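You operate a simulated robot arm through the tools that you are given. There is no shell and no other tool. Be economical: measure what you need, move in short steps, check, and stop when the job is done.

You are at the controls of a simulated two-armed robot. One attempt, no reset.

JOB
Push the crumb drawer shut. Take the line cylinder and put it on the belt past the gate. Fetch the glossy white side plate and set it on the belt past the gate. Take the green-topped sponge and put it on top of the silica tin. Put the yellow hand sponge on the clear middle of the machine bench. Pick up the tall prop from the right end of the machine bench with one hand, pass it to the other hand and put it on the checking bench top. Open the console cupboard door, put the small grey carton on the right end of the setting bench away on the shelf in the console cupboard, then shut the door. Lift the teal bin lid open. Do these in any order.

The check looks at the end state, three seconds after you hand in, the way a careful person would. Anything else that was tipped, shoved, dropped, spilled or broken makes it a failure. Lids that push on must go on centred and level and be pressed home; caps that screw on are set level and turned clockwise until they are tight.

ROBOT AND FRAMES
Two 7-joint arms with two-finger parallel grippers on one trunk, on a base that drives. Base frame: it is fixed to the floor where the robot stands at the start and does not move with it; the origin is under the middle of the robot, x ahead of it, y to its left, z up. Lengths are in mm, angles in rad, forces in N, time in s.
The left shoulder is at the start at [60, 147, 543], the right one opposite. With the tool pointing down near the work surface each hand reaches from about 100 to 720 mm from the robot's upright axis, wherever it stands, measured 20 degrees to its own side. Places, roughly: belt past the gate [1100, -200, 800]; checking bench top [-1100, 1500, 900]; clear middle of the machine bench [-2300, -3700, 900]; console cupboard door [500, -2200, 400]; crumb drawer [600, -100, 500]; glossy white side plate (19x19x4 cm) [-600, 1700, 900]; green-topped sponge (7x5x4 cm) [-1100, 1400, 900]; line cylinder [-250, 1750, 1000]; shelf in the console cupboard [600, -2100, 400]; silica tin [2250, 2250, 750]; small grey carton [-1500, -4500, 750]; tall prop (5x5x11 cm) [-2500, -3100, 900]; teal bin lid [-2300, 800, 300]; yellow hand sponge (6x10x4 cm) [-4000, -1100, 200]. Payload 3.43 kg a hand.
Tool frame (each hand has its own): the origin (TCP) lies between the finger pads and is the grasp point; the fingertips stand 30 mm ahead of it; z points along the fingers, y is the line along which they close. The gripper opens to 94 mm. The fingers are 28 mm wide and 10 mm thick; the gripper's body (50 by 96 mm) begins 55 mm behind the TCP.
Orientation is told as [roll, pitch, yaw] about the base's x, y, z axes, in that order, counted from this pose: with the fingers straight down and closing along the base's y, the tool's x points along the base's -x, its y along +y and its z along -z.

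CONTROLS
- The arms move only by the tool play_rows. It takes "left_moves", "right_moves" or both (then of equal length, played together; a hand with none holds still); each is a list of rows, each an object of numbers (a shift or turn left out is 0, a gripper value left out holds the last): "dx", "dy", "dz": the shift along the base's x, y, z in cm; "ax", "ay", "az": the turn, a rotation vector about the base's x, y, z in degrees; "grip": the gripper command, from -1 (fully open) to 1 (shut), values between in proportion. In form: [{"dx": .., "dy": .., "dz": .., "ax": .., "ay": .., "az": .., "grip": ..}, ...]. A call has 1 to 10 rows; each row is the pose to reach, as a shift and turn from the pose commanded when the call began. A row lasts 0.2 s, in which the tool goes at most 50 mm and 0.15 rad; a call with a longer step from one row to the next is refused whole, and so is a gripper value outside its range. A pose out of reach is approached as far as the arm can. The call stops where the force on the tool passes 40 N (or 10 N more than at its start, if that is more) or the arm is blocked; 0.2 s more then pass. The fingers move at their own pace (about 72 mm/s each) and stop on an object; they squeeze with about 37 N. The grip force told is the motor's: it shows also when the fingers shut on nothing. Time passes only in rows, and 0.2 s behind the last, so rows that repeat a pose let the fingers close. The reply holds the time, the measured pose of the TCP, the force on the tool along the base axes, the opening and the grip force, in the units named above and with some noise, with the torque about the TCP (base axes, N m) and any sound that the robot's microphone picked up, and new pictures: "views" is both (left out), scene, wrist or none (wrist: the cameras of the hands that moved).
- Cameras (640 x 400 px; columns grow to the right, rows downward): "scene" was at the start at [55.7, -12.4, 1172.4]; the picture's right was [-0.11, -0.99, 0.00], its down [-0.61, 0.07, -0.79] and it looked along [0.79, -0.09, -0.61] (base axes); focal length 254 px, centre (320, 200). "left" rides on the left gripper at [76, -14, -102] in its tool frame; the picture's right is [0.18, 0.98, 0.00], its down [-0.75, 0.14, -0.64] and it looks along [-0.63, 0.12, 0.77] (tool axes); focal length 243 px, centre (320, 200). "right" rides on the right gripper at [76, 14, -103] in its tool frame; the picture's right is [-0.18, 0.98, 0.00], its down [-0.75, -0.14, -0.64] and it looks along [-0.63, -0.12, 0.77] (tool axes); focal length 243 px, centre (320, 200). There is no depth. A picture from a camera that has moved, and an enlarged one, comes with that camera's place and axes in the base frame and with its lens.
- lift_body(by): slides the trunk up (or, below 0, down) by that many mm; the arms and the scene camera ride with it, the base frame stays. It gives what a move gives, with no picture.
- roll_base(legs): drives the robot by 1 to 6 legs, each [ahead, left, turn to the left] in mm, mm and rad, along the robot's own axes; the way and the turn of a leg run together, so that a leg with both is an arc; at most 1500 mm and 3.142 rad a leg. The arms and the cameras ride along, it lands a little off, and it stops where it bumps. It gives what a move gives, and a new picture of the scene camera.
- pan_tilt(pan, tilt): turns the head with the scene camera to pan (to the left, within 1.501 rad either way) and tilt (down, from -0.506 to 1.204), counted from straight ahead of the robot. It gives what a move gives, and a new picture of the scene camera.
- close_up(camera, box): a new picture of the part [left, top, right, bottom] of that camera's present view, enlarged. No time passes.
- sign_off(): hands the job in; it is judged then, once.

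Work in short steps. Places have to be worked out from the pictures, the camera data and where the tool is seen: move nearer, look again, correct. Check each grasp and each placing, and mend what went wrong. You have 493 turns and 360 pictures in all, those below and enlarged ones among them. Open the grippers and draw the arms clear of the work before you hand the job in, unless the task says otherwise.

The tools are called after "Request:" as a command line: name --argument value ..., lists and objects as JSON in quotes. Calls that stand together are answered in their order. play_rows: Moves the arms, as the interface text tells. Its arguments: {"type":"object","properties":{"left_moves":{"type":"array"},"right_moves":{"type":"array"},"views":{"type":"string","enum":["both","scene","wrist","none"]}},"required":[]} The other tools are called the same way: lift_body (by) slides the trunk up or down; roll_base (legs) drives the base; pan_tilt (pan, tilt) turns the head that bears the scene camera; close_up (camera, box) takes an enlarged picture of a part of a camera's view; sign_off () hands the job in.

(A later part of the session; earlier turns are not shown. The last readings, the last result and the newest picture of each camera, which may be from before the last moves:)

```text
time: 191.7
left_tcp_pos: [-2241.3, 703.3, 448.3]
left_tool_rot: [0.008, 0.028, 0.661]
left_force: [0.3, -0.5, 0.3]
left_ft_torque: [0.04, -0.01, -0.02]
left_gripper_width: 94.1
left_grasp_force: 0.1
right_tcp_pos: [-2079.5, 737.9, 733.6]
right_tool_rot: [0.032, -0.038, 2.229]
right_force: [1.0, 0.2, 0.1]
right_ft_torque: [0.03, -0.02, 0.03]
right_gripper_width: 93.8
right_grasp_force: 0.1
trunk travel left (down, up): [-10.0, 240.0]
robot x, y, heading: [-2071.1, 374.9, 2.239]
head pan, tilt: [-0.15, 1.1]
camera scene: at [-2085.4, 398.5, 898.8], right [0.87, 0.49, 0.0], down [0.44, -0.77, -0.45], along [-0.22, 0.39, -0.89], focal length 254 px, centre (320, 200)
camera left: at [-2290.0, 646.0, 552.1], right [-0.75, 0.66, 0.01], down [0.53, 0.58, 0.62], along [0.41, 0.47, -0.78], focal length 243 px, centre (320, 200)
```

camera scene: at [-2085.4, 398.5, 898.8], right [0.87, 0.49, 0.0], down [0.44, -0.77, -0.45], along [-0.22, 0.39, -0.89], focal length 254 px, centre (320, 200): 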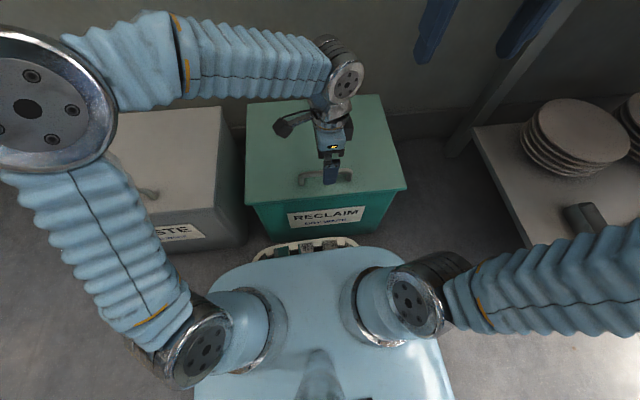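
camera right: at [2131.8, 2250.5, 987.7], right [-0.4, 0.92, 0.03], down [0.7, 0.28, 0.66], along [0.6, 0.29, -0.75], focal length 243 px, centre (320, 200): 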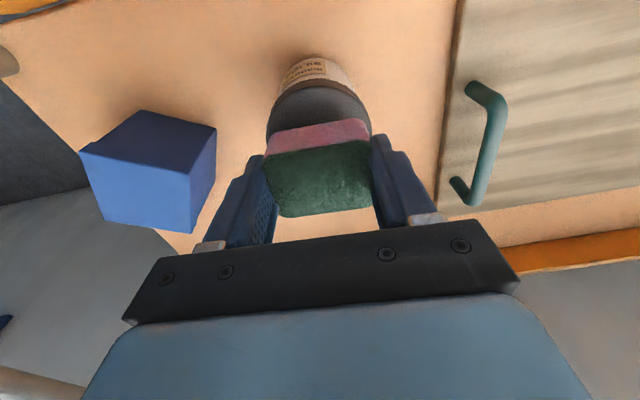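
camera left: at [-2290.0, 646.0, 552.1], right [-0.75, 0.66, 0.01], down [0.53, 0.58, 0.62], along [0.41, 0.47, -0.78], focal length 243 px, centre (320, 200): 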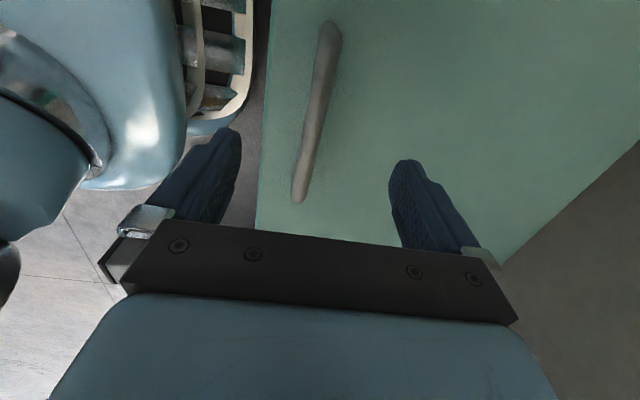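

The bar is at f≈7 mm behind my TCP. I narrow the fingers to ~40 mm, correct, and lower gently around the bar.

Request:
play_rows --left_moves '[{"dx": 0.43, "dy": -0.55, "grip": 0.15}, {"dx": 0.43, "dy": -0.55, "dz": -2, "grip": 0.15}, {"dx": 0.43, "dy": -0.55, "dz": -4}, {"dx": 0.43, "dy": -0.55, "dz": -5.5}]' --views "both"

```text
time: 192.7
left_tcp_pos: [-2240.3, 695.5, 393.6]
left_tool_rot: [0.006, 0.027, 0.66]
left_force: [-0.4, -0.1, 0.4]
left_ft_torque: [0.0, 0.0, 0.02]
left_gripper_width: 40.0
left_grasp_force: 0.1
right_tcp_pos: [-2079.7, 737.2, 734.0]
right_tool_rot: [0.031, -0.039, 2.231]
right_force: [-0.8, -0.6, -0.3]
right_ft_torque: [0.02, -0.02, -0.02]
right_gripper_width: 93.8
right_grasp_force: 0.1
trunk travel left (down, up): [-10.0, 240.0]
robot x, y, heading: [-2068.2, 371.7, 2.241]
head pan, tilt: [-0.15, 1.1]
camera scene: at [-2085.4, 398.6, 898.8], right [0.87, 0.49, 0.0], down [0.44, -0.77, -0.45], along [-0.22, 0.39, -0.89], focal length 254 px, centre (320, 200)
camera left: at [-2288.0, 639.4, 497.6], right [-0.75, 0.66, 0.01], down [0.53, 0.58, 0.62], along [0.41, 0.47, -0.78], focal length 243 px, centre (320, 200)
```

scene: 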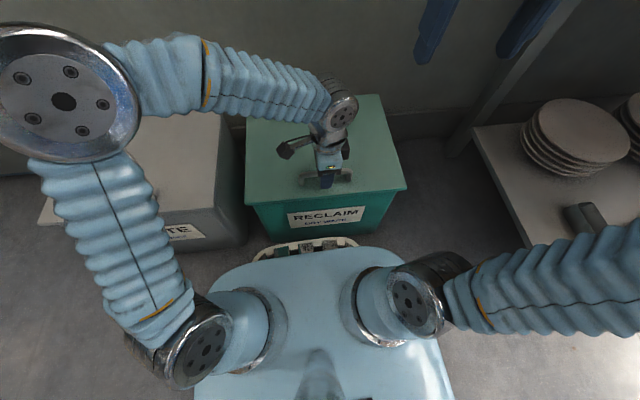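
left: 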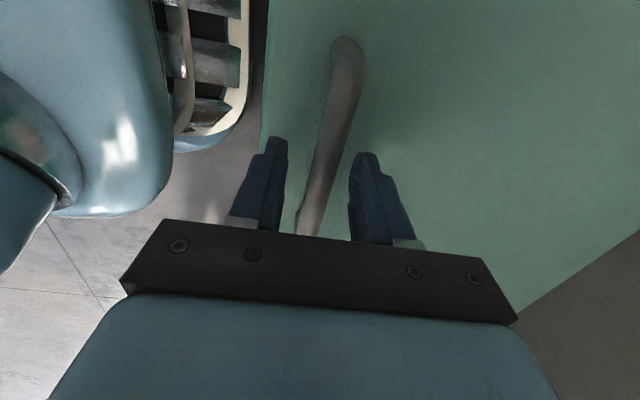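

The bar lies between the fingers. Lower ~20 mm and close.

Request:
play_rows --left_moves '[{"dz": -0.8}, {"dz": -1.5}, {"dz": -2.0}]' --views "none"

Request:
play_rows --left_moves '[{"grip": 0.6}, {"grip": 1}, {"grip": 1}]' --views "wrist"

```text
time: 193.5
left_tcp_pos: [-2241.3, 696.5, 378.2]
left_tool_rot: [0.012, 0.026, 0.66]
left_force: [-3.7, -8.4, 25.7]
left_ft_torque: [-0.5, -0.52, -0.28]
left_gripper_width: 41.6
left_grasp_force: 1.0
right_tcp_pos: [-2080.1, 736.5, 734.5]
right_tool_rot: [0.033, -0.039, 2.23]
right_force: [0.5, -0.1, 0.6]
right_ft_torque: [-0.01, -0.01, 0.01]
right_gripper_width: 93.8
right_grasp_force: 0.2
trunk travel left (down, up): [-10.0, 240.0]
robot x, y, heading: [-2073.2, 369.4, 2.237]
head pan, tilt: [-0.15, 1.1]
stopped in row 3 (left hand): the force on the tool passed its limit at 48 N (the readings are from after the stop); the commanded pose is now the measured one
```

```text
time: 194.0
left_tcp_pos: [-2238.5, 695.6, 378.0]
left_tool_rot: [0.01, 0.024, 0.657]
left_force: [-3.2, 2.9, 18.2]
left_ft_torque: [-1.18, -0.87, -0.59]
left_gripper_width: 19.6
left_grasp_force: 25.1
right_tcp_pos: [-2079.8, 737.4, 732.4]
right_tool_rot: [0.03, -0.038, 2.228]
right_force: [0.1, -0.6, -1.0]
right_ft_torque: [-0.03, -0.03, -0.02]
right_gripper_width: 93.7
right_grasp_force: 0.1
trunk travel left (down, up): [-10.0, 240.0]
robot x, y, heading: [-2072.7, 369.6, 2.236]
head pan, tilt: [-0.15, 1.1]
stopped in row 2 (left hand): the force on the tool passed its limit at 46 N (the readings are from after the stop); the commanded pose is now the measured one
camera left: at [-2287.6, 639.4, 481.9], right [-0.75, 0.67, 0.01], down [0.53, 0.58, 0.63], along [0.41, 0.47, -0.78], focal length 243 px, centre (320, 200)
```

left: 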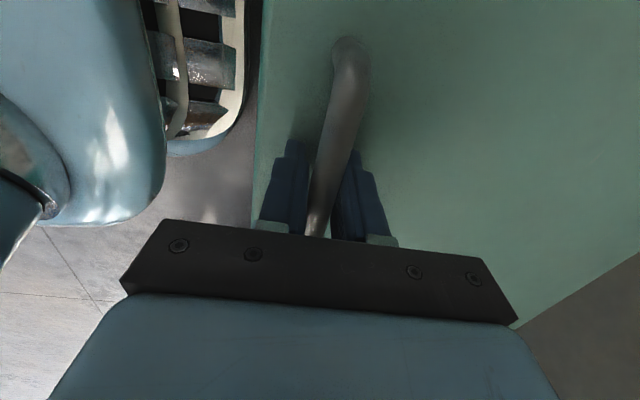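

Lid top is at ≈348; the fingers have nearly closed on the bar. I raise 3 mm to unload and finish closing.

Request:
play_rows --left_moves '[{"dz": 0.4, "grip": 1}, {"dz": 0.4, "grip": 1}, {"dz": 0.4, "grip": 1}]' --views "none"

```text
time: 194.8
left_tcp_pos: [-2239.2, 697.6, 381.7]
left_tool_rot: [0.01, 0.026, 0.655]
left_force: [-2.1, 18.1, -8.2]
left_ft_torque: [-0.23, -0.54, -1.06]
left_gripper_width: 18.7
left_grasp_force: 44.8
right_tcp_pos: [-2079.9, 738.4, 733.3]
right_tool_rot: [0.031, -0.037, 2.231]
right_force: [0.4, 0.2, -0.6]
right_ft_torque: [-0.01, -0.02, 0.0]
right_gripper_width: 93.9
right_grasp_force: 0.0
trunk travel left (down, up): [-10.0, 240.0]
robot x, y, heading: [-2076.4, 369.8, 2.237]
head pan, tilt: [-0.15, 1.1]
```

Bar gripped. I lift along an arc about the rear hinge (radius ~300 mm), first to about 25°.

Request:
play_rows --left_moves '[{"dx": -0.2, "dy": 0.26, "dz": 2.6}, {"dx": -0.56, "dy": 0.71, "dz": 5.17}, {"dx": -1.03, "dy": 1.31, "dz": 7.68}, {"dx": -1.64, "dy": 2.09, "dz": 10.1}, {"dx": -2.39, "dy": 3.05, "dz": 12.4}]' --views "both"

```text
time: 195.3
left_tcp_pos: [-2244.2, 703.2, 418.3]
left_tool_rot: [0.014, 0.02, 0.658]
left_force: [-4.6, 11.3, -3.9]
left_ft_torque: [-0.07, 0.1, -1.14]
left_gripper_width: 18.7
left_grasp_force: 45.6
right_tcp_pos: [-2080.5, 737.3, 734.3]
right_tool_rot: [0.032, -0.038, 2.229]
right_force: [-0.2, 0.9, -0.3]
right_ft_torque: [0.02, -0.04, 0.02]
right_gripper_width: 94.2
right_grasp_force: 0.0
trunk travel left (down, up): [-10.0, 240.0]
robot x, y, heading: [-2072.6, 370.9, 2.237]
head pan, tilt: [-0.15, 1.1]
stopped in row 2 (left hand): the force on the tool passed its limit at 45 N (the readings are from after the stop); the commanded pose is now the measured one
camera scene: at [-2085.7, 399.1, 899.0], right [0.87, 0.49, 0.0], down [0.44, -0.78, -0.45], along [-0.22, 0.39, -0.89], focal length 254 px, centre (320, 200)
camera left: at [-2293.7, 646.0, 521.0], right [-0.75, 0.67, 0.02], down [0.53, 0.57, 0.63], along [0.41, 0.48, -0.78], focal length 243 px, centre (320, 200)
```

scene: 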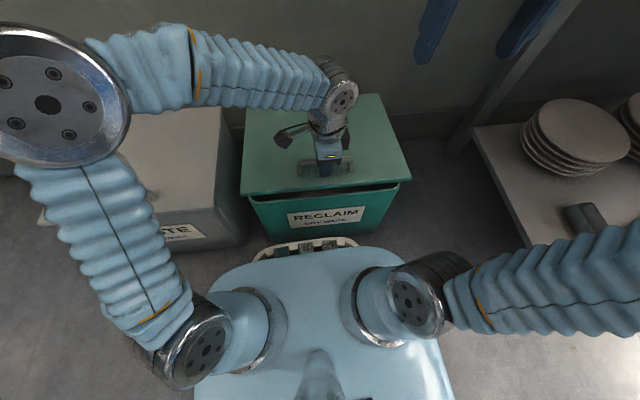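
left: 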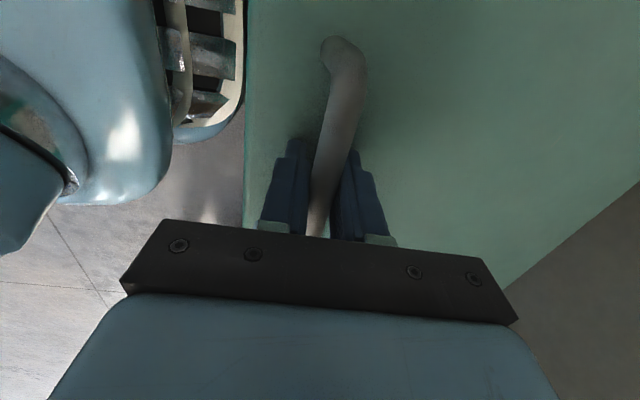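

The lid is rising. I continue slower along the arc.

Request:
play_rows --left_moves '[{"dx": -0.2, "dy": 0.25, "dz": 1.27}, {"dx": -0.41, "dy": 0.53, "dz": 2.53}, {"dx": -0.67, "dy": 0.86, "dz": 3.78}, {"dx": -0.96, "dy": 1.23, "dz": 5.0}, {"dx": -1.28, "dy": 1.64, "dz": 6.2}, {"dx": -1.64, "dy": 2.09, "dz": 7.4}, {"dx": -2.03, "dy": 2.59, "dz": 8.5}]' --views "both"

```text
time: 196.1
left_tcp_pos: [-2251.0, 711.8, 447.4]
left_tool_rot: [0.015, 0.021, 0.657]
left_force: [-2.6, 12.6, -7.4]
left_ft_torque: [-0.08, -0.02, -1.08]
left_gripper_width: 18.8
left_grasp_force: 45.5
right_tcp_pos: [-2081.0, 738.9, 733.7]
right_tool_rot: [0.033, -0.038, 2.228]
right_force: [0.0, -0.4, 0.2]
right_ft_torque: [-0.02, -0.01, 0.04]
right_gripper_width: 94.1
right_grasp_force: 0.1
trunk travel left (down, up): [-10.0, 240.0]
robot x, y, heading: [-2076.0, 366.4, 2.235]
head pan, tilt: [-0.15, 1.1]
stopped in row 3 (left hand): the force on the tool passed its limit at 43 N (the readings are from after the stop); the commanded pose is now the measured one
camera scene: at [-2085.7, 399.6, 898.9], right [0.87, 0.49, 0.0], down [0.44, -0.78, -0.45], along [-0.22, 0.39, -0.89], focal length 254 px, centre (320, 200)
camera left: at [-2300.0, 654.0, 550.6], right [-0.75, 0.66, 0.02], down [0.53, 0.57, 0.63], along [0.41, 0.48, -0.78], focal length 243 px, centre (320, 200)
```

scene: 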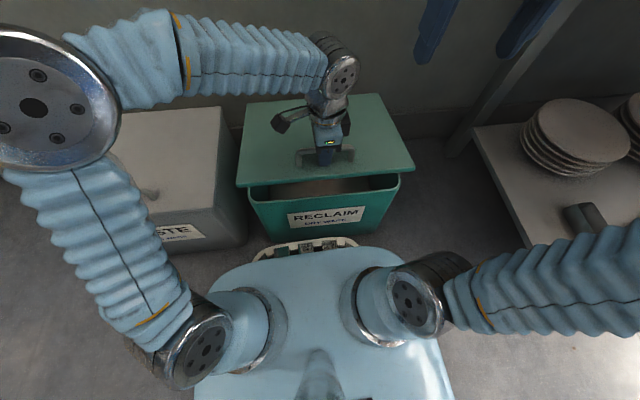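
left: 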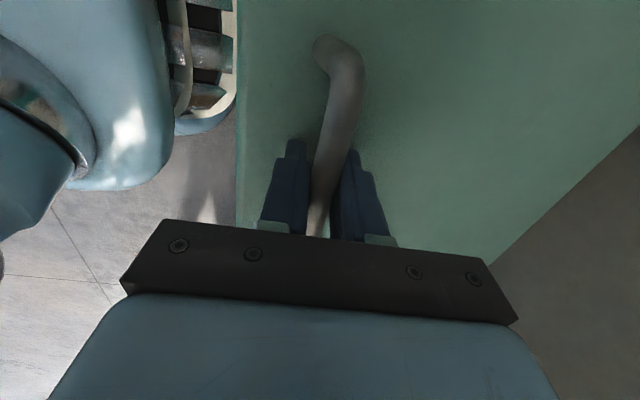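

Lid is ~14° open. I continue, now tilting the hand along with the lid.

Request:
play_rows --left_moves '[{"dx": -0.33, "dy": 0.42, "dz": 1.48, "ax": -3.15, "ay": -2.47}, {"dx": -0.72, "dy": 0.91, "dz": 2.92, "ax": -6.3, "ay": -4.94}, {"dx": -1.15, "dy": 1.46, "dz": 4.34, "ax": -9.45, "ay": -7.41}, {"dx": -1.62, "dy": 2.07, "dz": 5.72, "ax": -12.6, "ay": -9.9}, {"dx": -2.14, "dy": 2.73, "dz": 7.05, "ax": -15.7, "ay": -12.3}, {"dx": -2.7, "dy": 3.45, "dz": 8.34, "ax": -18.9, "ay": -14.8}]' --views "scene"

```text
time: 197.0
left_tcp_pos: [-2263.8, 729.3, 494.2]
left_tool_rot: [-0.216, 0.014, 0.658]
left_force: [-2.5, 13.7, -9.8]
left_ft_torque: [-0.03, -0.11, -1.16]
left_gripper_width: 18.6
left_grasp_force: 45.4
right_tcp_pos: [-2079.9, 738.4, 733.1]
right_tool_rot: [0.031, -0.037, 2.229]
right_force: [0.6, -0.4, -0.8]
right_ft_torque: [-0.02, 0.0, -0.01]
right_gripper_width: 93.8
right_grasp_force: 0.1
trunk travel left (down, up): [-10.0, 240.0]
robot x, y, heading: [-2070.8, 366.9, 2.238]
head pan, tilt: [-0.15, 1.1]
stopped in row 4 (left hand): the force on the tool passed its limit at 42 N (the readings are from after the stop); the commanded pose is now the measured one
camera scene: at [-2085.8, 400.1, 898.9], right [0.87, 0.49, 0.0], down [0.44, -0.78, -0.45], along [-0.22, 0.39, -0.89], focal length 254 px, centre (320, 200)
```

scene: 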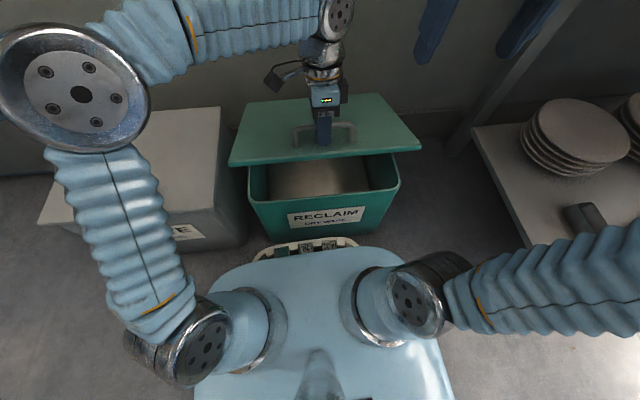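

~22° now; continue.

Request:
play_rows --left_moves '[{"dx": -0.48, "dy": 0.61, "dz": 1.38, "ax": -3.9, "ay": -3.1}, {"dx": -0.99, "dy": 1.27, "dz": 2.71, "ax": -7.9, "ay": -6.2}, {"dx": -1.55, "dy": 1.98, "dz": 4.0, "ax": -11.8, "ay": -9.3}, {"dx": -2.16, "dy": 2.75, "dz": 5.23, "ax": -15.7, "ay": -12.3}, {"dx": -2.8, "dy": 3.57, "dz": 6.42, "ax": -19.7, "ay": -15.4}]' --views "scene"

```text
time: 198.1
left_tcp_pos: [-2287.1, 759.9, 542.4]
left_tool_rot: [-0.556, 0.008, 0.655]
left_force: [-0.5, 13.5, -15.3]
left_ft_torque: [0.15, -0.35, -1.08]
left_gripper_width: 18.2
left_grasp_force: 44.4
left hand out of reach, approached as far as the arm can: row 5
right_tcp_pos: [-2080.3, 739.1, 732.7]
right_tool_rot: [0.031, -0.036, 2.227]
right_force: [0.8, 0.0, -0.2]
right_ft_torque: [-0.04, -0.02, 0.01]
right_gripper_width: 94.0
right_grasp_force: 0.0
trunk travel left (down, up): [-10.0, 240.0]
robot x, y, heading: [-2069.6, 369.5, 2.237]
head pan, tilt: [-0.15, 1.1]
stopped in row 5 (left hand): the force on the tool passed its limit at 43 N (the readings are from after the stop); the commanded pose is now the measured one
camera scene: at [-2085.8, 400.4, 898.9], right [0.87, 0.49, 0.0], down [0.44, -0.78, -0.45], along [-0.22, 0.39, -0.89], focal length 254 px, centre (320, 200)
```

scene: 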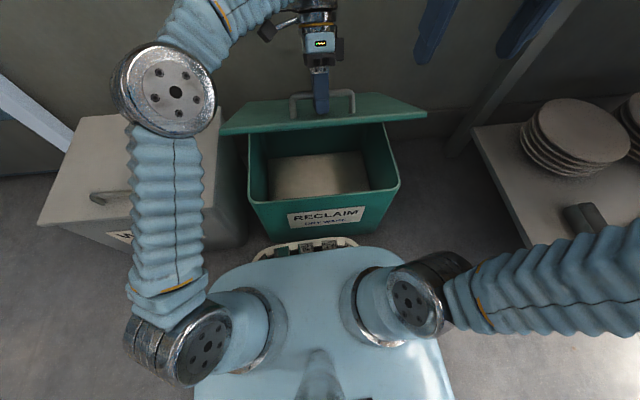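

Lid is ~33° open and the left arm is at its reach limit. I bring the right hand, pointing forward, under the lid's right half; first rotating it.

Request:
play_rows --right_moves '[{"ax": 5.9, "ay": 4.63, "dz": -1, "grip": 1}, {"ax": 11.8, "ay": 9.26, "dz": -2}, {"ax": 17.7, "ay": 13.9, "dz": -3}, {"ax": 23.6, "ay": 18.5, "dz": -4}, {"ax": 29.5, "ay": 23.1, "dz": -5}, {"ax": 35.4, "ay": 27.8, "dz": -6}]' --views "none"

Request:
play_rows --right_moves '[{"ax": 5.9, "ay": 4.63, "dz": -2}, {"ax": 11.8, "ay": 9.26, "dz": -4}, {"ax": 17.7, "ay": 13.9, "dz": -6}, {"ax": 23.6, "ay": 18.5, "dz": -8}, {"ax": 29.5, "ay": 23.1, "dz": -10}, {"ax": 33, "ay": 26, "dz": -12}]' --views "scene"

```text
time: 199.5
left_tcp_pos: [-2286.8, 759.9, 543.5]
left_tool_rot: [-0.557, 0.009, 0.659]
left_force: [-2.5, 25.6, -24.0]
left_ft_torque: [0.0, -0.18, -1.1]
left_gripper_width: 18.4
left_grasp_force: 44.6
right_tcp_pos: [-2079.8, 741.3, 670.4]
right_tool_rot: [0.04, -0.823, 2.223]
right_force: [0.1, -0.2, -0.4]
right_ft_torque: [-0.02, 0.01, 0.03]
right_gripper_width: 0.0
right_grasp_force: 33.2
trunk travel left (down, up): [-10.0, 240.0]
robot x, y, heading: [-2071.5, 368.9, 2.236]
head pan, tilt: [-0.15, 1.1]
```

```text
time: 200.9
left_tcp_pos: [-2286.4, 760.3, 543.7]
left_tool_rot: [-0.558, 0.007, 0.658]
left_force: [-4.6, 26.3, -26.3]
left_ft_torque: [0.15, -0.51, -0.91]
left_gripper_width: 18.6
left_grasp_force: 45.3
right_tcp_pos: [-2061.8, 788.5, 695.8]
right_tool_rot: [0.541, -1.552, 1.728]
right_force: [0.5, -0.3, -0.2]
right_ft_torque: [-0.03, 0.03, 0.0]
right_gripper_width: 0.0
right_grasp_force: 32.9
right hand out of reach, approached as far as the arm can: row 3, 4, 5, 6
trunk travel left (down, up): [-10.0, 240.0]
robot x, y, heading: [-2074.0, 368.2, 2.24]
head pan, tilt: [-0.15, 1.1]
camera scene: at [-2086.2, 401.2, 898.6], right [0.87, 0.49, 0.0], down [0.44, -0.78, -0.45], along [-0.22, 0.39, -0.89], focal length 254 px, centre (320, 200)
```

scene: 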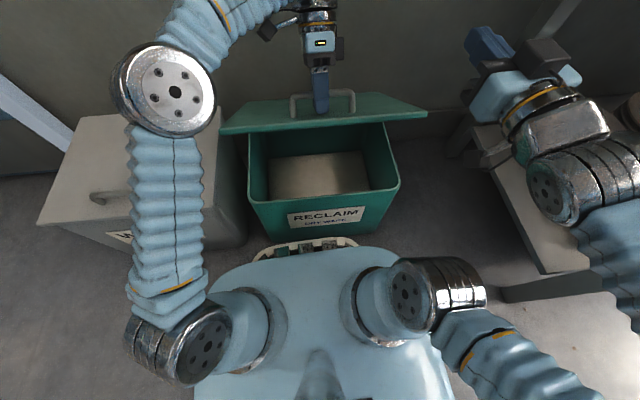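

The horizontal pose isn't reachable for the right arm; 45° pitch is. I return the right hand to ~47° pitch.

Request:
play_rows --right_moves '[{"ax": -5.5, "ay": -4.3, "dx": -0.3, "dy": -0.8, "dz": -0.7}, {"ax": -11, "ay": -8.7, "dx": -0.6, "dy": -1.6, "dz": -1.4}, {"ax": -16.5, "ay": -13, "dx": -0.9, "dy": -2.4, "dz": -2.1}, {"ax": -22, "ay": -17.3, "dx": -1.2, "dy": -3.2, "dz": -2.8}, {"ax": -27.5, "ay": -21.6, "dx": -1.5, "dy": -4.0, "dz": -3.4}, {"ax": -33, "ay": -26, "dx": -1.8, "dy": -4.7, "dz": -4}]' --views "scene"

```text
time: 202.3
left_tcp_pos: [-2288.1, 760.0, 542.9]
left_tool_rot: [-0.558, 0.007, 0.657]
left_force: [-7.2, 24.3, -26.9]
left_ft_torque: [0.19, -0.56, -0.83]
left_gripper_width: 18.6
left_grasp_force: 45.3
right_tcp_pos: [-2083.9, 742.4, 655.3]
right_tool_rot: [0.04, -0.818, 2.225]
right_force: [0.0, 0.3, 0.1]
right_ft_torque: [0.01, -0.01, 0.0]
right_gripper_width: 0.0
right_grasp_force: 33.0
trunk travel left (down, up): [-10.0, 240.0]
robot x, y, heading: [-2072.4, 368.9, 2.236]
head pan, tilt: [-0.15, 1.1]
camera scene: at [-2086.3, 401.1, 898.6], right [0.87, 0.49, 0.0], down [0.44, -0.78, -0.45], along [-0.22, 0.39, -0.89], focal length 254 px, centre (320, 200)
```

scene: 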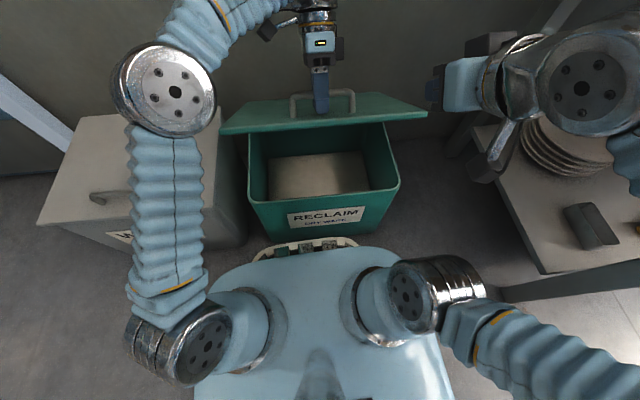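

Lid front edge is at f≈1943, z≈530. I lower the right hand in front of it, then slide the fingers under.

Request:
play_rows --right_moves '[{"dz": -4.5}, {"dz": -9}, {"dz": -13.5}, {"dz": -17.5}, {"dx": -1.9, "dy": 2.4, "dz": -17.5}, {"dx": -3.7, "dy": 4.7, "dz": -17.5}]' --views "both"

```text
time: 203.4
left_tcp_pos: [-2288.4, 760.1, 544.5]
left_tool_rot: [-0.548, 0.003, 0.66]
left_force: [-2.1, 2.9, 1.8]
left_ft_torque: [0.48, -0.75, -0.71]
left_gripper_width: 18.5
left_grasp_force: 45.0
right_tcp_pos: [-2104.5, 780.1, 539.2]
right_tool_rot: [0.036, -0.822, 2.226]
right_force: [9.2, -17.0, 9.6]
right_ft_torque: [0.05, 0.08, -0.09]
right_gripper_width: 0.0
right_grasp_force: 33.1
right hand out of reach, approached as far as the arm can: row 3, 4, 5
trunk travel left (down, up): [-10.0, 240.0]
robot x, y, heading: [-2074.5, 370.1, 2.235]
head pan, tilt: [-0.15, 1.1]
stopped in row 5 (right hand): the force on the tool passed its limit at 313 N (the readings are from after the stop); the commanded pose is now the measured one
camera scene: at [-2085.0, 398.2, 899.6], right [0.87, 0.49, 0.0], down [0.44, -0.77, -0.46], along [-0.22, 0.4, -0.89], focal length 254 px, centre (320, 200)
camera right: at [-2036.4, 673.0, 553.6], right [-0.84, -0.52, 0.16], down [0.1, 0.14, 0.99], along [-0.53, 0.84, -0.06], focal length 243 px, centre (320, 200)
```

scene: 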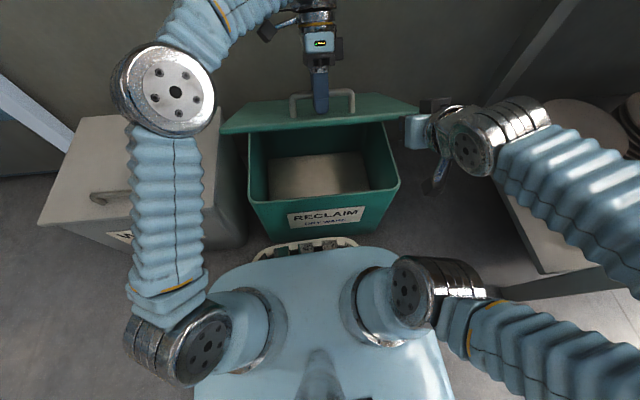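
right: 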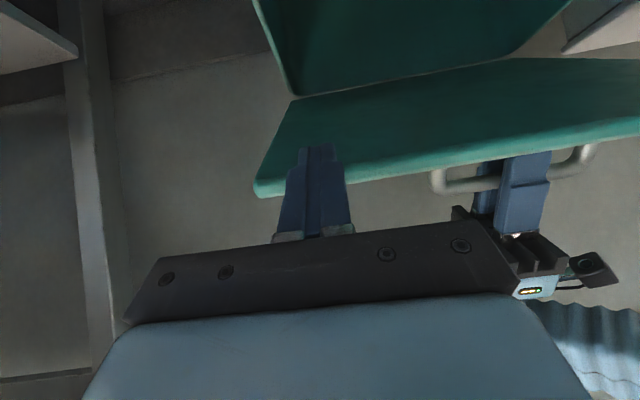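

The right hand couldn't get low enough and bumped the lid edge. I back it off, and instead lift the lid further with the left hand (easing its tilt).

Request:
play_rows --right_moves '[{"dx": 1.2, "dy": -1.6, "dz": 0}, {"dx": 2.5, "dy": -3.1, "dz": 0.5}]' --views "none"

Request:
play_rows --left_moves '[{"dx": -0.62, "dy": 0.79, "dz": 1.22, "ax": 1.9, "ay": 1.5}, {"dx": -1.27, "dy": 1.62, "dz": 2.38, "ax": 3.8, "ay": 3.0}, {"dx": -1.96, "dy": 2.5, "dz": 3.49, "ax": 5.7, "ay": 4.5}, {"dx": -2.68, "dy": 3.42, "dz": 4.54, "ax": 7.6, "ay": 5.9}, {"dx": -3.44, "dy": 4.39, "dz": 5.53, "ax": 9.4, "ay": 7.4}]' --views "scene"

```text
time: 204.0
left_tcp_pos: [-2287.4, 761.1, 544.7]
left_tool_rot: [-0.548, 0.005, 0.662]
left_force: [4.2, -11.6, 8.7]
left_ft_torque: [0.48, -0.67, -0.71]
left_gripper_width: 18.6
left_grasp_force: 45.2
right_tcp_pos: [-2082.7, 754.3, 554.5]
right_tool_rot: [0.034, -0.82, 2.228]
right_force: [-0.3, 0.1, -0.3]
right_ft_torque: [-0.02, 0.02, -0.01]
right_gripper_width: 0.1
right_grasp_force: 33.2
right hand out of reach, approached as far as the arm can: row 1, 2
trunk travel left (down, up): [-10.0, 240.0]
robot x, y, heading: [-2074.4, 370.4, 2.237]
head pan, tilt: [-0.15, 1.1]
```

```text
time: 205.0
left_tcp_pos: [-2299.4, 777.3, 564.9]
left_tool_rot: [-0.441, 0.021, 0.661]
left_force: [-2.5, 8.3, -12.2]
left_ft_torque: [-0.11, 0.14, -1.21]
left_gripper_width: 19.1
left_grasp_force: 45.3
left hand out of reach, approached as far as the arm can: row 2, 3, 4
right_tcp_pos: [-2084.0, 754.6, 553.1]
right_tool_rot: [0.035, -0.819, 2.225]
right_force: [0.3, -0.1, 0.0]
right_ft_torque: [-0.02, 0.04, -0.05]
right_gripper_width: 0.2
right_grasp_force: 33.2
trunk travel left (down, up): [-10.0, 240.0]
robot x, y, heading: [-2074.7, 371.4, 2.236]
head pan, tilt: [-0.15, 1.1]
stopped in row 4 (left hand): the force on the tool passed its limit at 58 N (the readings are from after the stop); the commanded pose is now the measured one
camera scene: at [-2085.6, 400.3, 898.5], right [0.87, 0.49, 0.0], down [0.44, -0.78, -0.45], along [-0.22, 0.39, -0.89], focal length 254 px, centre (320, 200)
```

scene: 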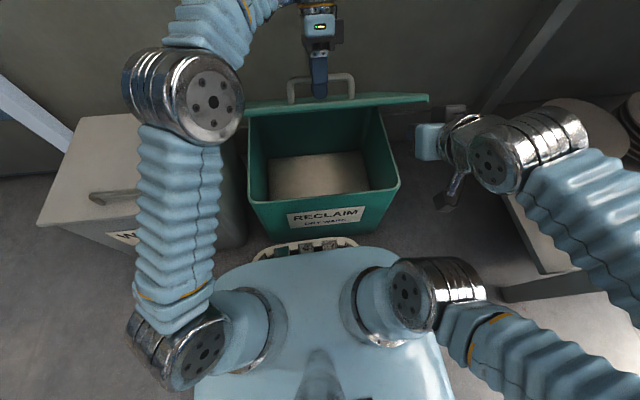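

~39° open. I straighten the left hand further before lifting on.

Request:
play_rows --left_moves '[{"ax": 3.9, "ay": 3.1, "dx": -0.2, "dy": 0.25, "dz": 0.2}, {"ax": 7.9, "ay": 6.2, "dx": -0.4, "dy": 0.5, "dz": 0.5}, {"ax": 9.8, "ay": 7.7, "dx": -0.9, "dy": 1.2, "dz": 1.3}, {"ax": 11.8, "ay": 9.3, "dx": -1.5, "dy": 2.0, "dz": 2.2}, {"ax": 11.8, "ay": 9.3, "dx": -2.1, "dy": 2.8, "dz": 3.0}]' --views "scene"

```text
time: 206.1
left_tcp_pos: [-2317.4, 801.7, 588.1]
left_tool_rot: [-0.179, 0.023, 0.667]
left_force: [-5.6, 7.8, -16.5]
left_ft_torque: [0.51, -0.84, -0.91]
left_gripper_width: 18.9
left_grasp_force: 45.2
right_tcp_pos: [-2084.2, 755.3, 552.8]
right_tool_rot: [0.035, -0.819, 2.224]
right_force: [0.2, 0.0, 0.2]
right_ft_torque: [-0.02, -0.01, 0.0]
right_gripper_width: 0.2
right_grasp_force: 32.7
trunk travel left (down, up): [-10.0, 240.0]
robot x, y, heading: [-2069.1, 372.7, 2.24]
head pan, tilt: [-0.15, 1.1]
stopped in row 5 (left hand): the force on the tool passed its limit at 41 N (the readings are from after the stop); the commanded pose is now the measured one
camera scene: at [-2086.1, 400.5, 899.1], right [0.87, 0.49, 0.0], down [0.44, -0.78, -0.45], along [-0.22, 0.39, -0.89], focal length 254 px, centre (320, 200)
```

scene: 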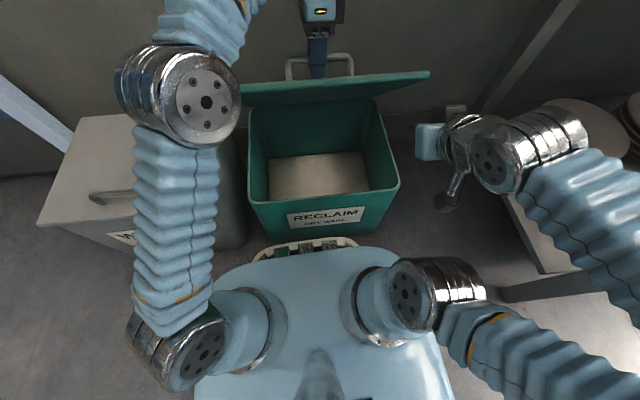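

~49° open and reachable again. Continue along the arc.

Request:
play_rows --left_moves '[{"dx": -0.81, "dy": 1.03, "dz": 0.87, "ax": 1.6, "ay": 1.2}, {"dx": -1.65, "dy": 2.1, "dz": 1.68, "ax": 3.2, "ay": 2.4}, {"dx": -2.5, "dy": 3.2, "dz": 2.41, "ax": 4.8, "ay": 3.7}, {"dx": -3.39, "dy": 4.32, "dz": 3.07, "ax": 6.3, "ay": 4.9}]' --views "scene"

```text
time: 207.1
left_tcp_pos: [-2342.1, 833.4, 612.4]
left_tool_rot: [-0.051, 0.016, 0.662]
left_force: [28.1, 22.9, -11.8]
left_ft_torque: [0.13, -0.12, -1.02]
left_gripper_width: 19.2
left_grasp_force: 45.2
left hand out of reach, approached as far as the arm can: row 3, 4
right_tcp_pos: [-2081.9, 755.4, 553.2]
right_tool_rot: [0.04, -0.819, 2.22]
right_force: [-0.1, 0.4, 0.4]
right_ft_torque: [-0.03, -0.02, 0.0]
right_gripper_width: 0.1
right_grasp_force: 32.6
trunk travel left (down, up): [-10.0, 240.0]
robot x, y, heading: [-2068.8, 372.7, 2.236]
head pan, tilt: [-0.15, 1.1]
camera scene: at [-2084.1, 401.2, 898.9], right [0.87, 0.49, 0.0], down [0.44, -0.78, -0.45], along [-0.22, 0.39, -0.89], focal length 254 px, centre (320, 200)
```

scene: 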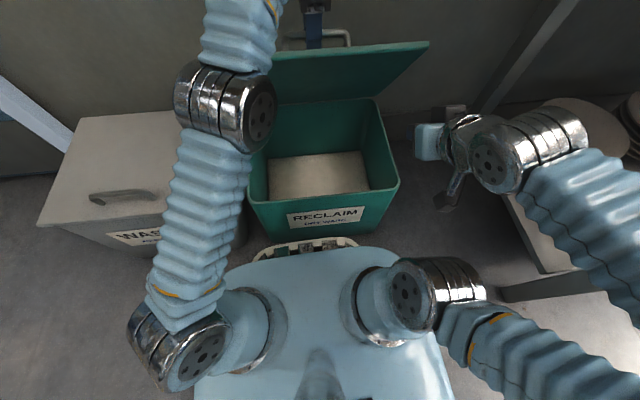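

~60° open. Now the right hand moves forward to push the lid's underside.

Request:
play_rows --right_moves '[{"dx": -2, "dy": 2.6, "dz": 1.5}, {"dx": -4, "dy": 5.2, "dz": 3}, {"dx": -6, "dy": 7.8, "dz": 4.5}, {"dx": -8, "dy": 10.4, "dz": 6}, {"dx": -9.5, "dy": 12.2, "dz": 6.5}]' --views "both"

```text
time: 208.2
left_tcp_pos: [-2348.0, 832.4, 615.7]
left_tool_rot: [-0.034, 0.014, 0.672]
left_force: [3.1, 3.3, 8.0]
left_ft_torque: [-0.15, 0.35, -1.14]
left_gripper_width: 19.1
left_grasp_force: 44.4
right_tcp_pos: [-2163.7, 856.3, 607.6]
right_tool_rot: [0.031, -0.798, 2.225]
right_force: [0.5, -2.1, -2.7]
right_ft_torque: [-0.12, -0.1, 0.0]
right_gripper_width: 0.0
right_grasp_force: 33.1
trunk travel left (down, up): [-10.0, 240.0]
robot x, y, heading: [-2071.8, 371.6, 2.238]
head pan, tilt: [-0.15, 1.1]
stopped in row 5 (left hand): the force on the tool passed its limit at 73 N (the readings are from after the stop); the commanded pose is now the measured one
camera scene: at [-2084.9, 399.5, 898.8], right [0.87, 0.49, 0.0], down [0.44, -0.78, -0.45], along [-0.22, 0.4, -0.89], focal length 254 px, centre (320, 200)
camera right: at [-2095.0, 749.9, 626.1], right [-0.84, -0.51, 0.15], down [0.09, 0.15, 0.98], along [-0.53, 0.84, -0.09], focal length 243 px, centre (320, 200)
```

scene: 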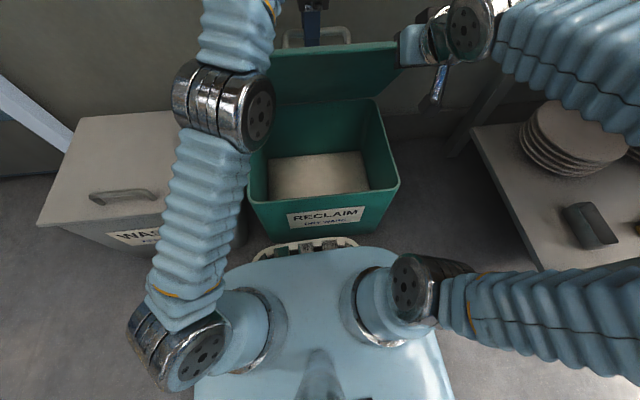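
right: 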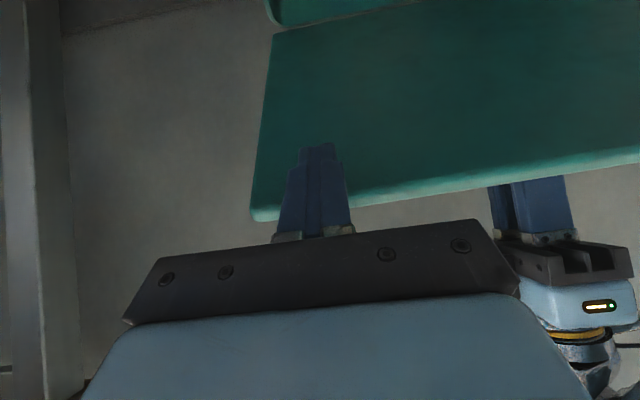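

The right hand now supports the lid's underside. I open the left gripper and lift it clear.

Request:
play_rows --left_moves '[{"grip": 0.3}, {"grip": 0.0}, {"dz": 2}, {"dz": 4.5}]' --views "both"

```text
time: 209.2
left_tcp_pos: [-2348.1, 824.2, 626.9]
left_tool_rot: [-0.033, 0.013, 0.677]
left_force: [-4.9, 9.6, 2.9]
left_ft_torque: [0.19, 0.14, -0.07]
left_gripper_width: 41.1
left_grasp_force: 0.0
left hand out of reach, approached as far as the arm can: row 3, 4
right_tcp_pos: [-2162.7, 855.8, 607.1]
right_tool_rot: [0.031, -0.798, 2.228]
right_force: [3.6, -7.3, -6.9]
right_ft_torque: [-0.3, -0.19, 0.05]
right_gripper_width: 0.0
right_grasp_force: 32.8
trunk travel left (down, up): [-10.0, 240.0]
robot x, y, heading: [-2072.2, 369.9, 2.243]
head pan, tilt: [-0.15, 1.1]
camera scene: at [-2085.3, 399.9, 898.7], right [0.87, 0.49, 0.0], down [0.44, -0.78, -0.45], along [-0.22, 0.39, -0.89], focal length 254 px, centre (320, 200)
camera left: at [-2399.8, 769.0, 729.9], right [-0.76, 0.65, -0.03], down [0.49, 0.6, 0.63], along [0.43, 0.46, -0.78], focal length 243 px, centre (320, 200)
```

scene: 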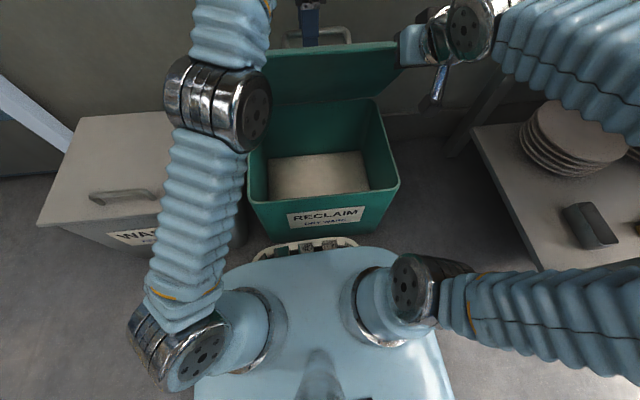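
left: 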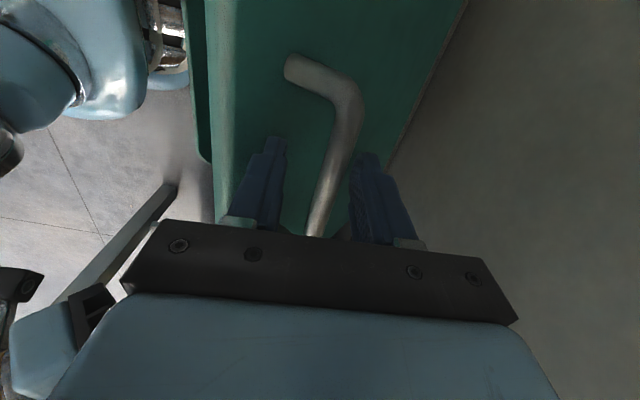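

The left arm is height-limited; I tilt it parallel to the lid and withdraw it along the lid's plane toward me.

Request:
play_rows --left_moves '[{"ax": 5.5, "ay": 4.3}, {"ax": 11, "ay": 8.6}, {"ax": 16.5, "ay": 13}, {"ax": 20, "ay": 15.7}, {"ax": 20, "ay": 15.7, "dx": 0.4, "dy": -0.5, "dz": 1.5}, {"ax": 20, "ay": 15.7, "dx": 0.8, "dy": -1.1, "dz": 3.0}, {"ax": 20, "ay": 15.7, "dx": 1.2, "dy": -1.6, "dz": 4.5}]' --views "both"

```text
time: 210.8
left_tcp_pos: [-2334.6, 808.5, 671.6]
left_tool_rot: [0.408, 0.009, 0.68]
left_force: [1.0, -0.2, 0.7]
left_ft_torque: [-0.01, 0.02, 0.0]
left_gripper_width: 46.7
left_grasp_force: 0.1
right_tcp_pos: [-2163.0, 855.2, 607.8]
right_tool_rot: [0.03, -0.801, 2.224]
right_force: [-0.5, 0.5, -0.3]
right_ft_torque: [0.01, -0.01, -0.03]
right_gripper_width: 0.0
right_grasp_force: 33.2
trunk travel left (down, up): [-10.0, 240.0]
robot x, y, heading: [-2072.5, 367.7, 2.236]
head pan, tilt: [-0.15, 1.1]
camera scene: at [-2085.3, 399.6, 898.7], right [0.87, 0.49, 0.0], down [0.44, -0.78, -0.45], along [-0.22, 0.4, -0.89], focal length 254 px, centre (320, 200)
camera left: at [-2360.0, 719.3, 760.0], right [-0.71, 0.59, 0.39], down [0.67, 0.38, 0.64], along [0.23, 0.72, -0.66], focal length 243 px, centre (320, 200)
```

scene: 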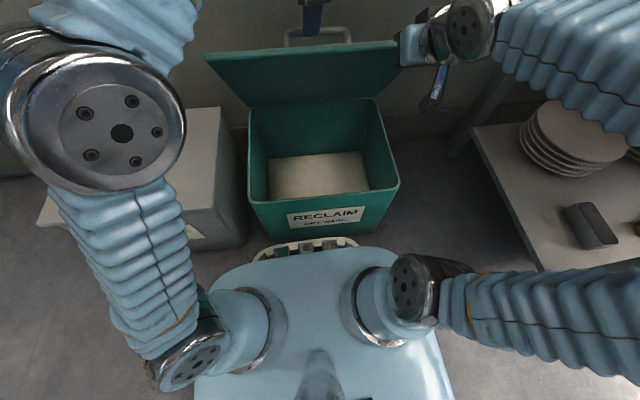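
left: 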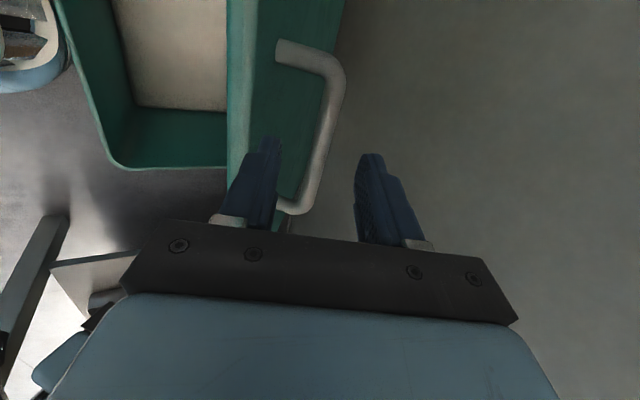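

Neither hand feels load, so the lid holds by itself. I withdraw the left hand further up and back.

Request:
play_rows --left_moves '[{"dx": 0.6, "dy": -0.77, "dz": 2.3}, {"dx": 1.2, "dy": -1.53, "dz": 4.6}, {"dx": 2.5, "dy": -3.2, "dz": 5.5}, {"dx": 4.5, "dy": -5.8, "dz": 6}, {"dx": 6.5, "dy": -8.3, "dz": 6}]' --views "both"

```text
time: 212.0
left_tcp_pos: [-2269.6, 724.0, 729.0]
left_tool_rot: [0.407, 0.01, 0.68]
left_force: [0.2, 0.4, -0.5]
left_ft_torque: [-0.03, 0.02, -0.02]
left_gripper_width: 47.0
left_grasp_force: 0.1
right_tcp_pos: [-2163.5, 856.0, 609.0]
right_tool_rot: [0.032, -0.799, 2.224]
right_force: [-0.1, -0.8, -0.1]
right_ft_torque: [-0.02, 0.03, 0.0]
right_gripper_width: 0.0
right_grasp_force: 32.8
trunk travel left (down, up): [-10.0, 240.0]
robot x, y, heading: [-2072.1, 372.6, 2.234]
head pan, tilt: [-0.15, 1.1]
camera scene: at [-2085.3, 399.7, 898.7], right [0.87, 0.49, 0.0], down [0.44, -0.78, -0.45], along [-0.22, 0.4, -0.89], focal length 254 px, centre (320, 200)
camera left: at [-2294.1, 635.7, 818.3], right [-0.71, 0.59, 0.39], down [0.67, 0.38, 0.64], along [0.23, 0.71, -0.66], focal length 243 px, centre (320, 200)
```

scene: 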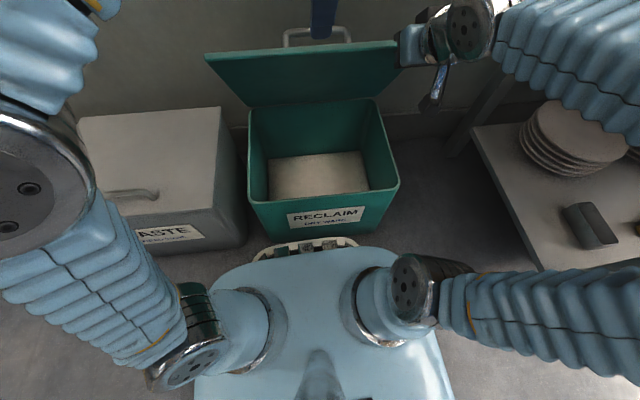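
left: 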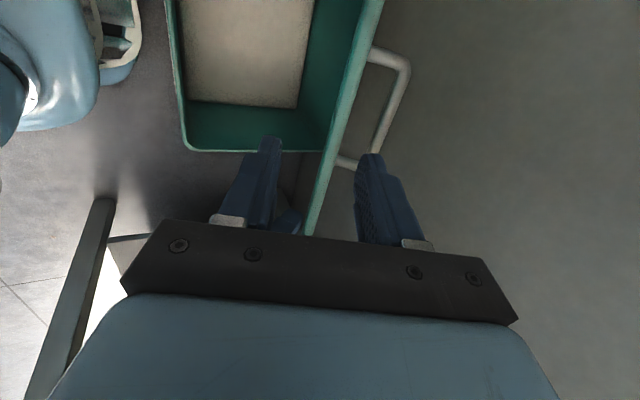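

The lid stands on its own at ~60°. I push it further open with the right hand.

Request:
play_rows --right_moves '[{"dx": -0.8, "dy": 1.0, "dz": 0.3}, {"dx": -1.6, "dy": 2.0, "dz": 0.5}, {"dx": -2.4, "dy": 3.0, "dz": 0.7}, {"dx": -3.2, "dy": 4.1, "dz": 0.8}, {"dx": -4, "dy": 5.1, "dz": 0.9}, {"dx": -4.8, "dy": 6.1, "dz": 1}, {"dx": -5.6, "dy": 7.1, "dz": 1}, {"dx": -6.4, "dy": 8.1, "dz": 1}, {"dx": -7.2, "dy": 9.2, "dz": 1}]' --views "scene"

```text
time: 214.0
left_tcp_pos: [-2268.7, 725.8, 730.4]
left_tool_rot: [0.408, 0.009, 0.682]
left_force: [0.5, 0.1, -0.9]
left_ft_torque: [0.0, -0.02, -0.03]
left_gripper_width: 47.1
left_grasp_force: 0.1
right_tcp_pos: [-2236.7, 949.5, 617.9]
right_tool_rot: [0.032, -0.802, 2.227]
right_force: [0.8, -0.6, -0.7]
right_ft_torque: [-0.04, 0.01, -0.02]
right_gripper_width: 0.0
right_grasp_force: 33.3
trunk travel left (down, up): [-10.0, 240.0]
robot x, y, heading: [-2068.4, 369.8, 2.237]
head pan, tilt: [-0.15, 1.1]
camera scene: at [-2085.2, 399.5, 898.7], right [0.87, 0.49, 0.0], down [0.44, -0.78, -0.45], along [-0.22, 0.4, -0.89], focal length 254 px, centre (320, 200)
```

scene: 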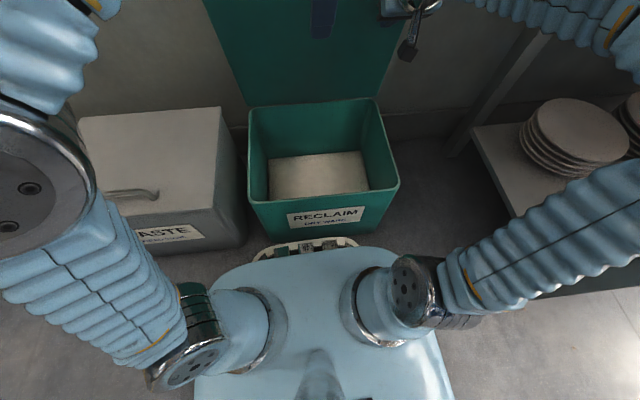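

~72°. Push a little further.

Request:
play_rows --right_moves '[{"dx": -0.8, "dy": 1.0, "dz": 0}, {"dx": -1.6, "dy": 2.0, "dz": 0}, {"dx": -2.4, "dy": 3.0, "dz": 0}, {"dx": -3.2, "dy": 4.1, "dz": 0}, {"dx": -4, "dy": 5.1, "dz": 0}, {"dx": -4.8, "dy": 6.1, "dz": 0}, {"dx": -5.6, "dy": 7.1, "dz": 0}]' --views "none"

Request:
pan_tilt --pan -0.1 --tilt 0.7

```text
time: 215.3
left_tcp_pos: [-2268.5, 724.4, 731.8]
left_tool_rot: [0.41, 0.009, 0.681]
left_force: [0.7, -0.2, 0.7]
left_ft_torque: [0.03, 0.0, -0.01]
left_gripper_width: 47.0
left_grasp_force: 0.0
right_tcp_pos: [-2276.2, 1000.6, 619.1]
right_tool_rot: [0.031, -0.791, 2.224]
right_force: [12.9, -14.6, 6.5]
right_ft_torque: [-0.01, 0.0, -0.05]
right_gripper_width: 0.0
right_grasp_force: 32.5
trunk travel left (down, up): [-10.0, 240.0]
robot x, y, heading: [-2074.4, 370.6, 2.234]
head pan, tilt: [-0.15, 1.1]
stopped in row 6 (right hand): the force on the tool passed its limit at 58 N (the readings are from after the stop); the commanded pose is now the measured one
```

```text
time: 216.2
left_tcp_pos: [-2267.7, 723.7, 730.5]
left_tool_rot: [0.411, 0.01, 0.681]
left_force: [0.1, 0.7, -0.5]
left_ft_torque: [-0.01, -0.04, 0.02]
left_gripper_width: 46.9
left_grasp_force: 0.0
right_tcp_pos: [-2276.2, 1001.0, 618.7]
right_tool_rot: [0.031, -0.792, 2.223]
right_force: [20.3, -23.3, 8.9]
right_ft_torque: [-0.04, -0.05, -0.07]
right_gripper_width: 0.0
right_grasp_force: 32.9
trunk travel left (down, up): [-10.0, 240.0]
robot x, y, heading: [-2072.3, 371.6, 2.233]
head pan, tilt: [-0.099, 0.7]
camera scene: at [-2098.4, 414.6, 928.9], right [0.84, 0.53, 0.0], down [0.34, -0.54, -0.77], along [-0.41, 0.65, -0.64], focal length 254 px, centre (320, 200)
```

scene: 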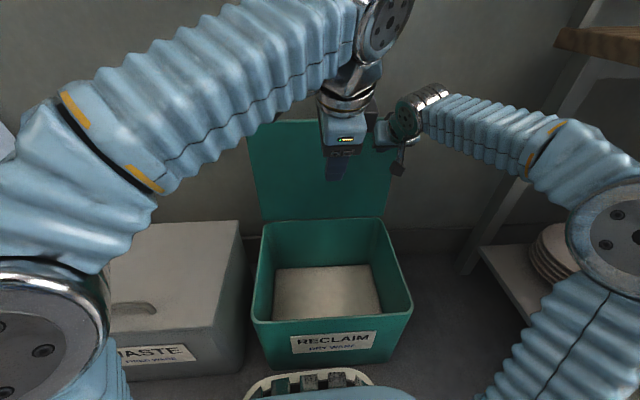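

The lid hit its stop (wall). I draw both hands back and check that it stays open.

Request:
play_rows --right_moves '[{"dx": 1.8, "dy": -2.4}, {"dx": 4.2, "dy": -5.5}, {"dx": 6.7, "dy": -8.6}, {"dx": 9.2, "dy": -11.7, "dz": 2}, {"dx": 11.6, "dy": -14.8, "dz": 4}, {"dx": 14, "dy": -18, "dz": 6}]' --left_moves '[{"dx": 1.2, "dy": -1.6}, {"dx": 2.4, "dy": -3.2, "dz": 1}, {"dx": 3.7, "dy": -4.7, "dz": 2}, {"dx": 4.9, "dy": -6.3, "dz": 3}, {"dx": 6.1, "dy": -7.8, "dz": 3}, {"dx": 7, "dy": -9, "dz": 3}]' --views "scene"

```text
time: 217.6
left_tcp_pos: [-2200.1, 635.6, 758.6]
left_tool_rot: [0.41, 0.01, 0.681]
left_force: [-1.0, 0.4, -0.4]
left_ft_torque: [-0.02, -0.02, 0.02]
left_gripper_width: 46.9
left_grasp_force: 0.0
right_tcp_pos: [-2137.3, 821.5, 675.4]
right_tool_rot: [0.033, -0.787, 2.224]
right_force: [0.5, 0.3, -1.4]
right_ft_torque: [-0.01, -0.04, 0.0]
right_gripper_width: 0.0
right_grasp_force: 33.2
trunk travel left (down, up): [-10.0, 240.0]
robot x, y, heading: [-2069.9, 371.3, 2.238]
head pan, tilt: [-0.099, 0.7]
camera scene: at [-2099.7, 416.4, 928.7], right [0.84, 0.54, 0.0], down [0.34, -0.54, -0.76], along [-0.41, 0.65, -0.64], focal length 254 px, centre (320, 200)
```

scene: 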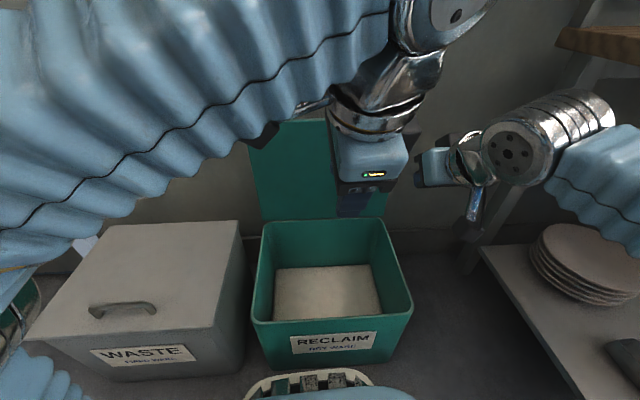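

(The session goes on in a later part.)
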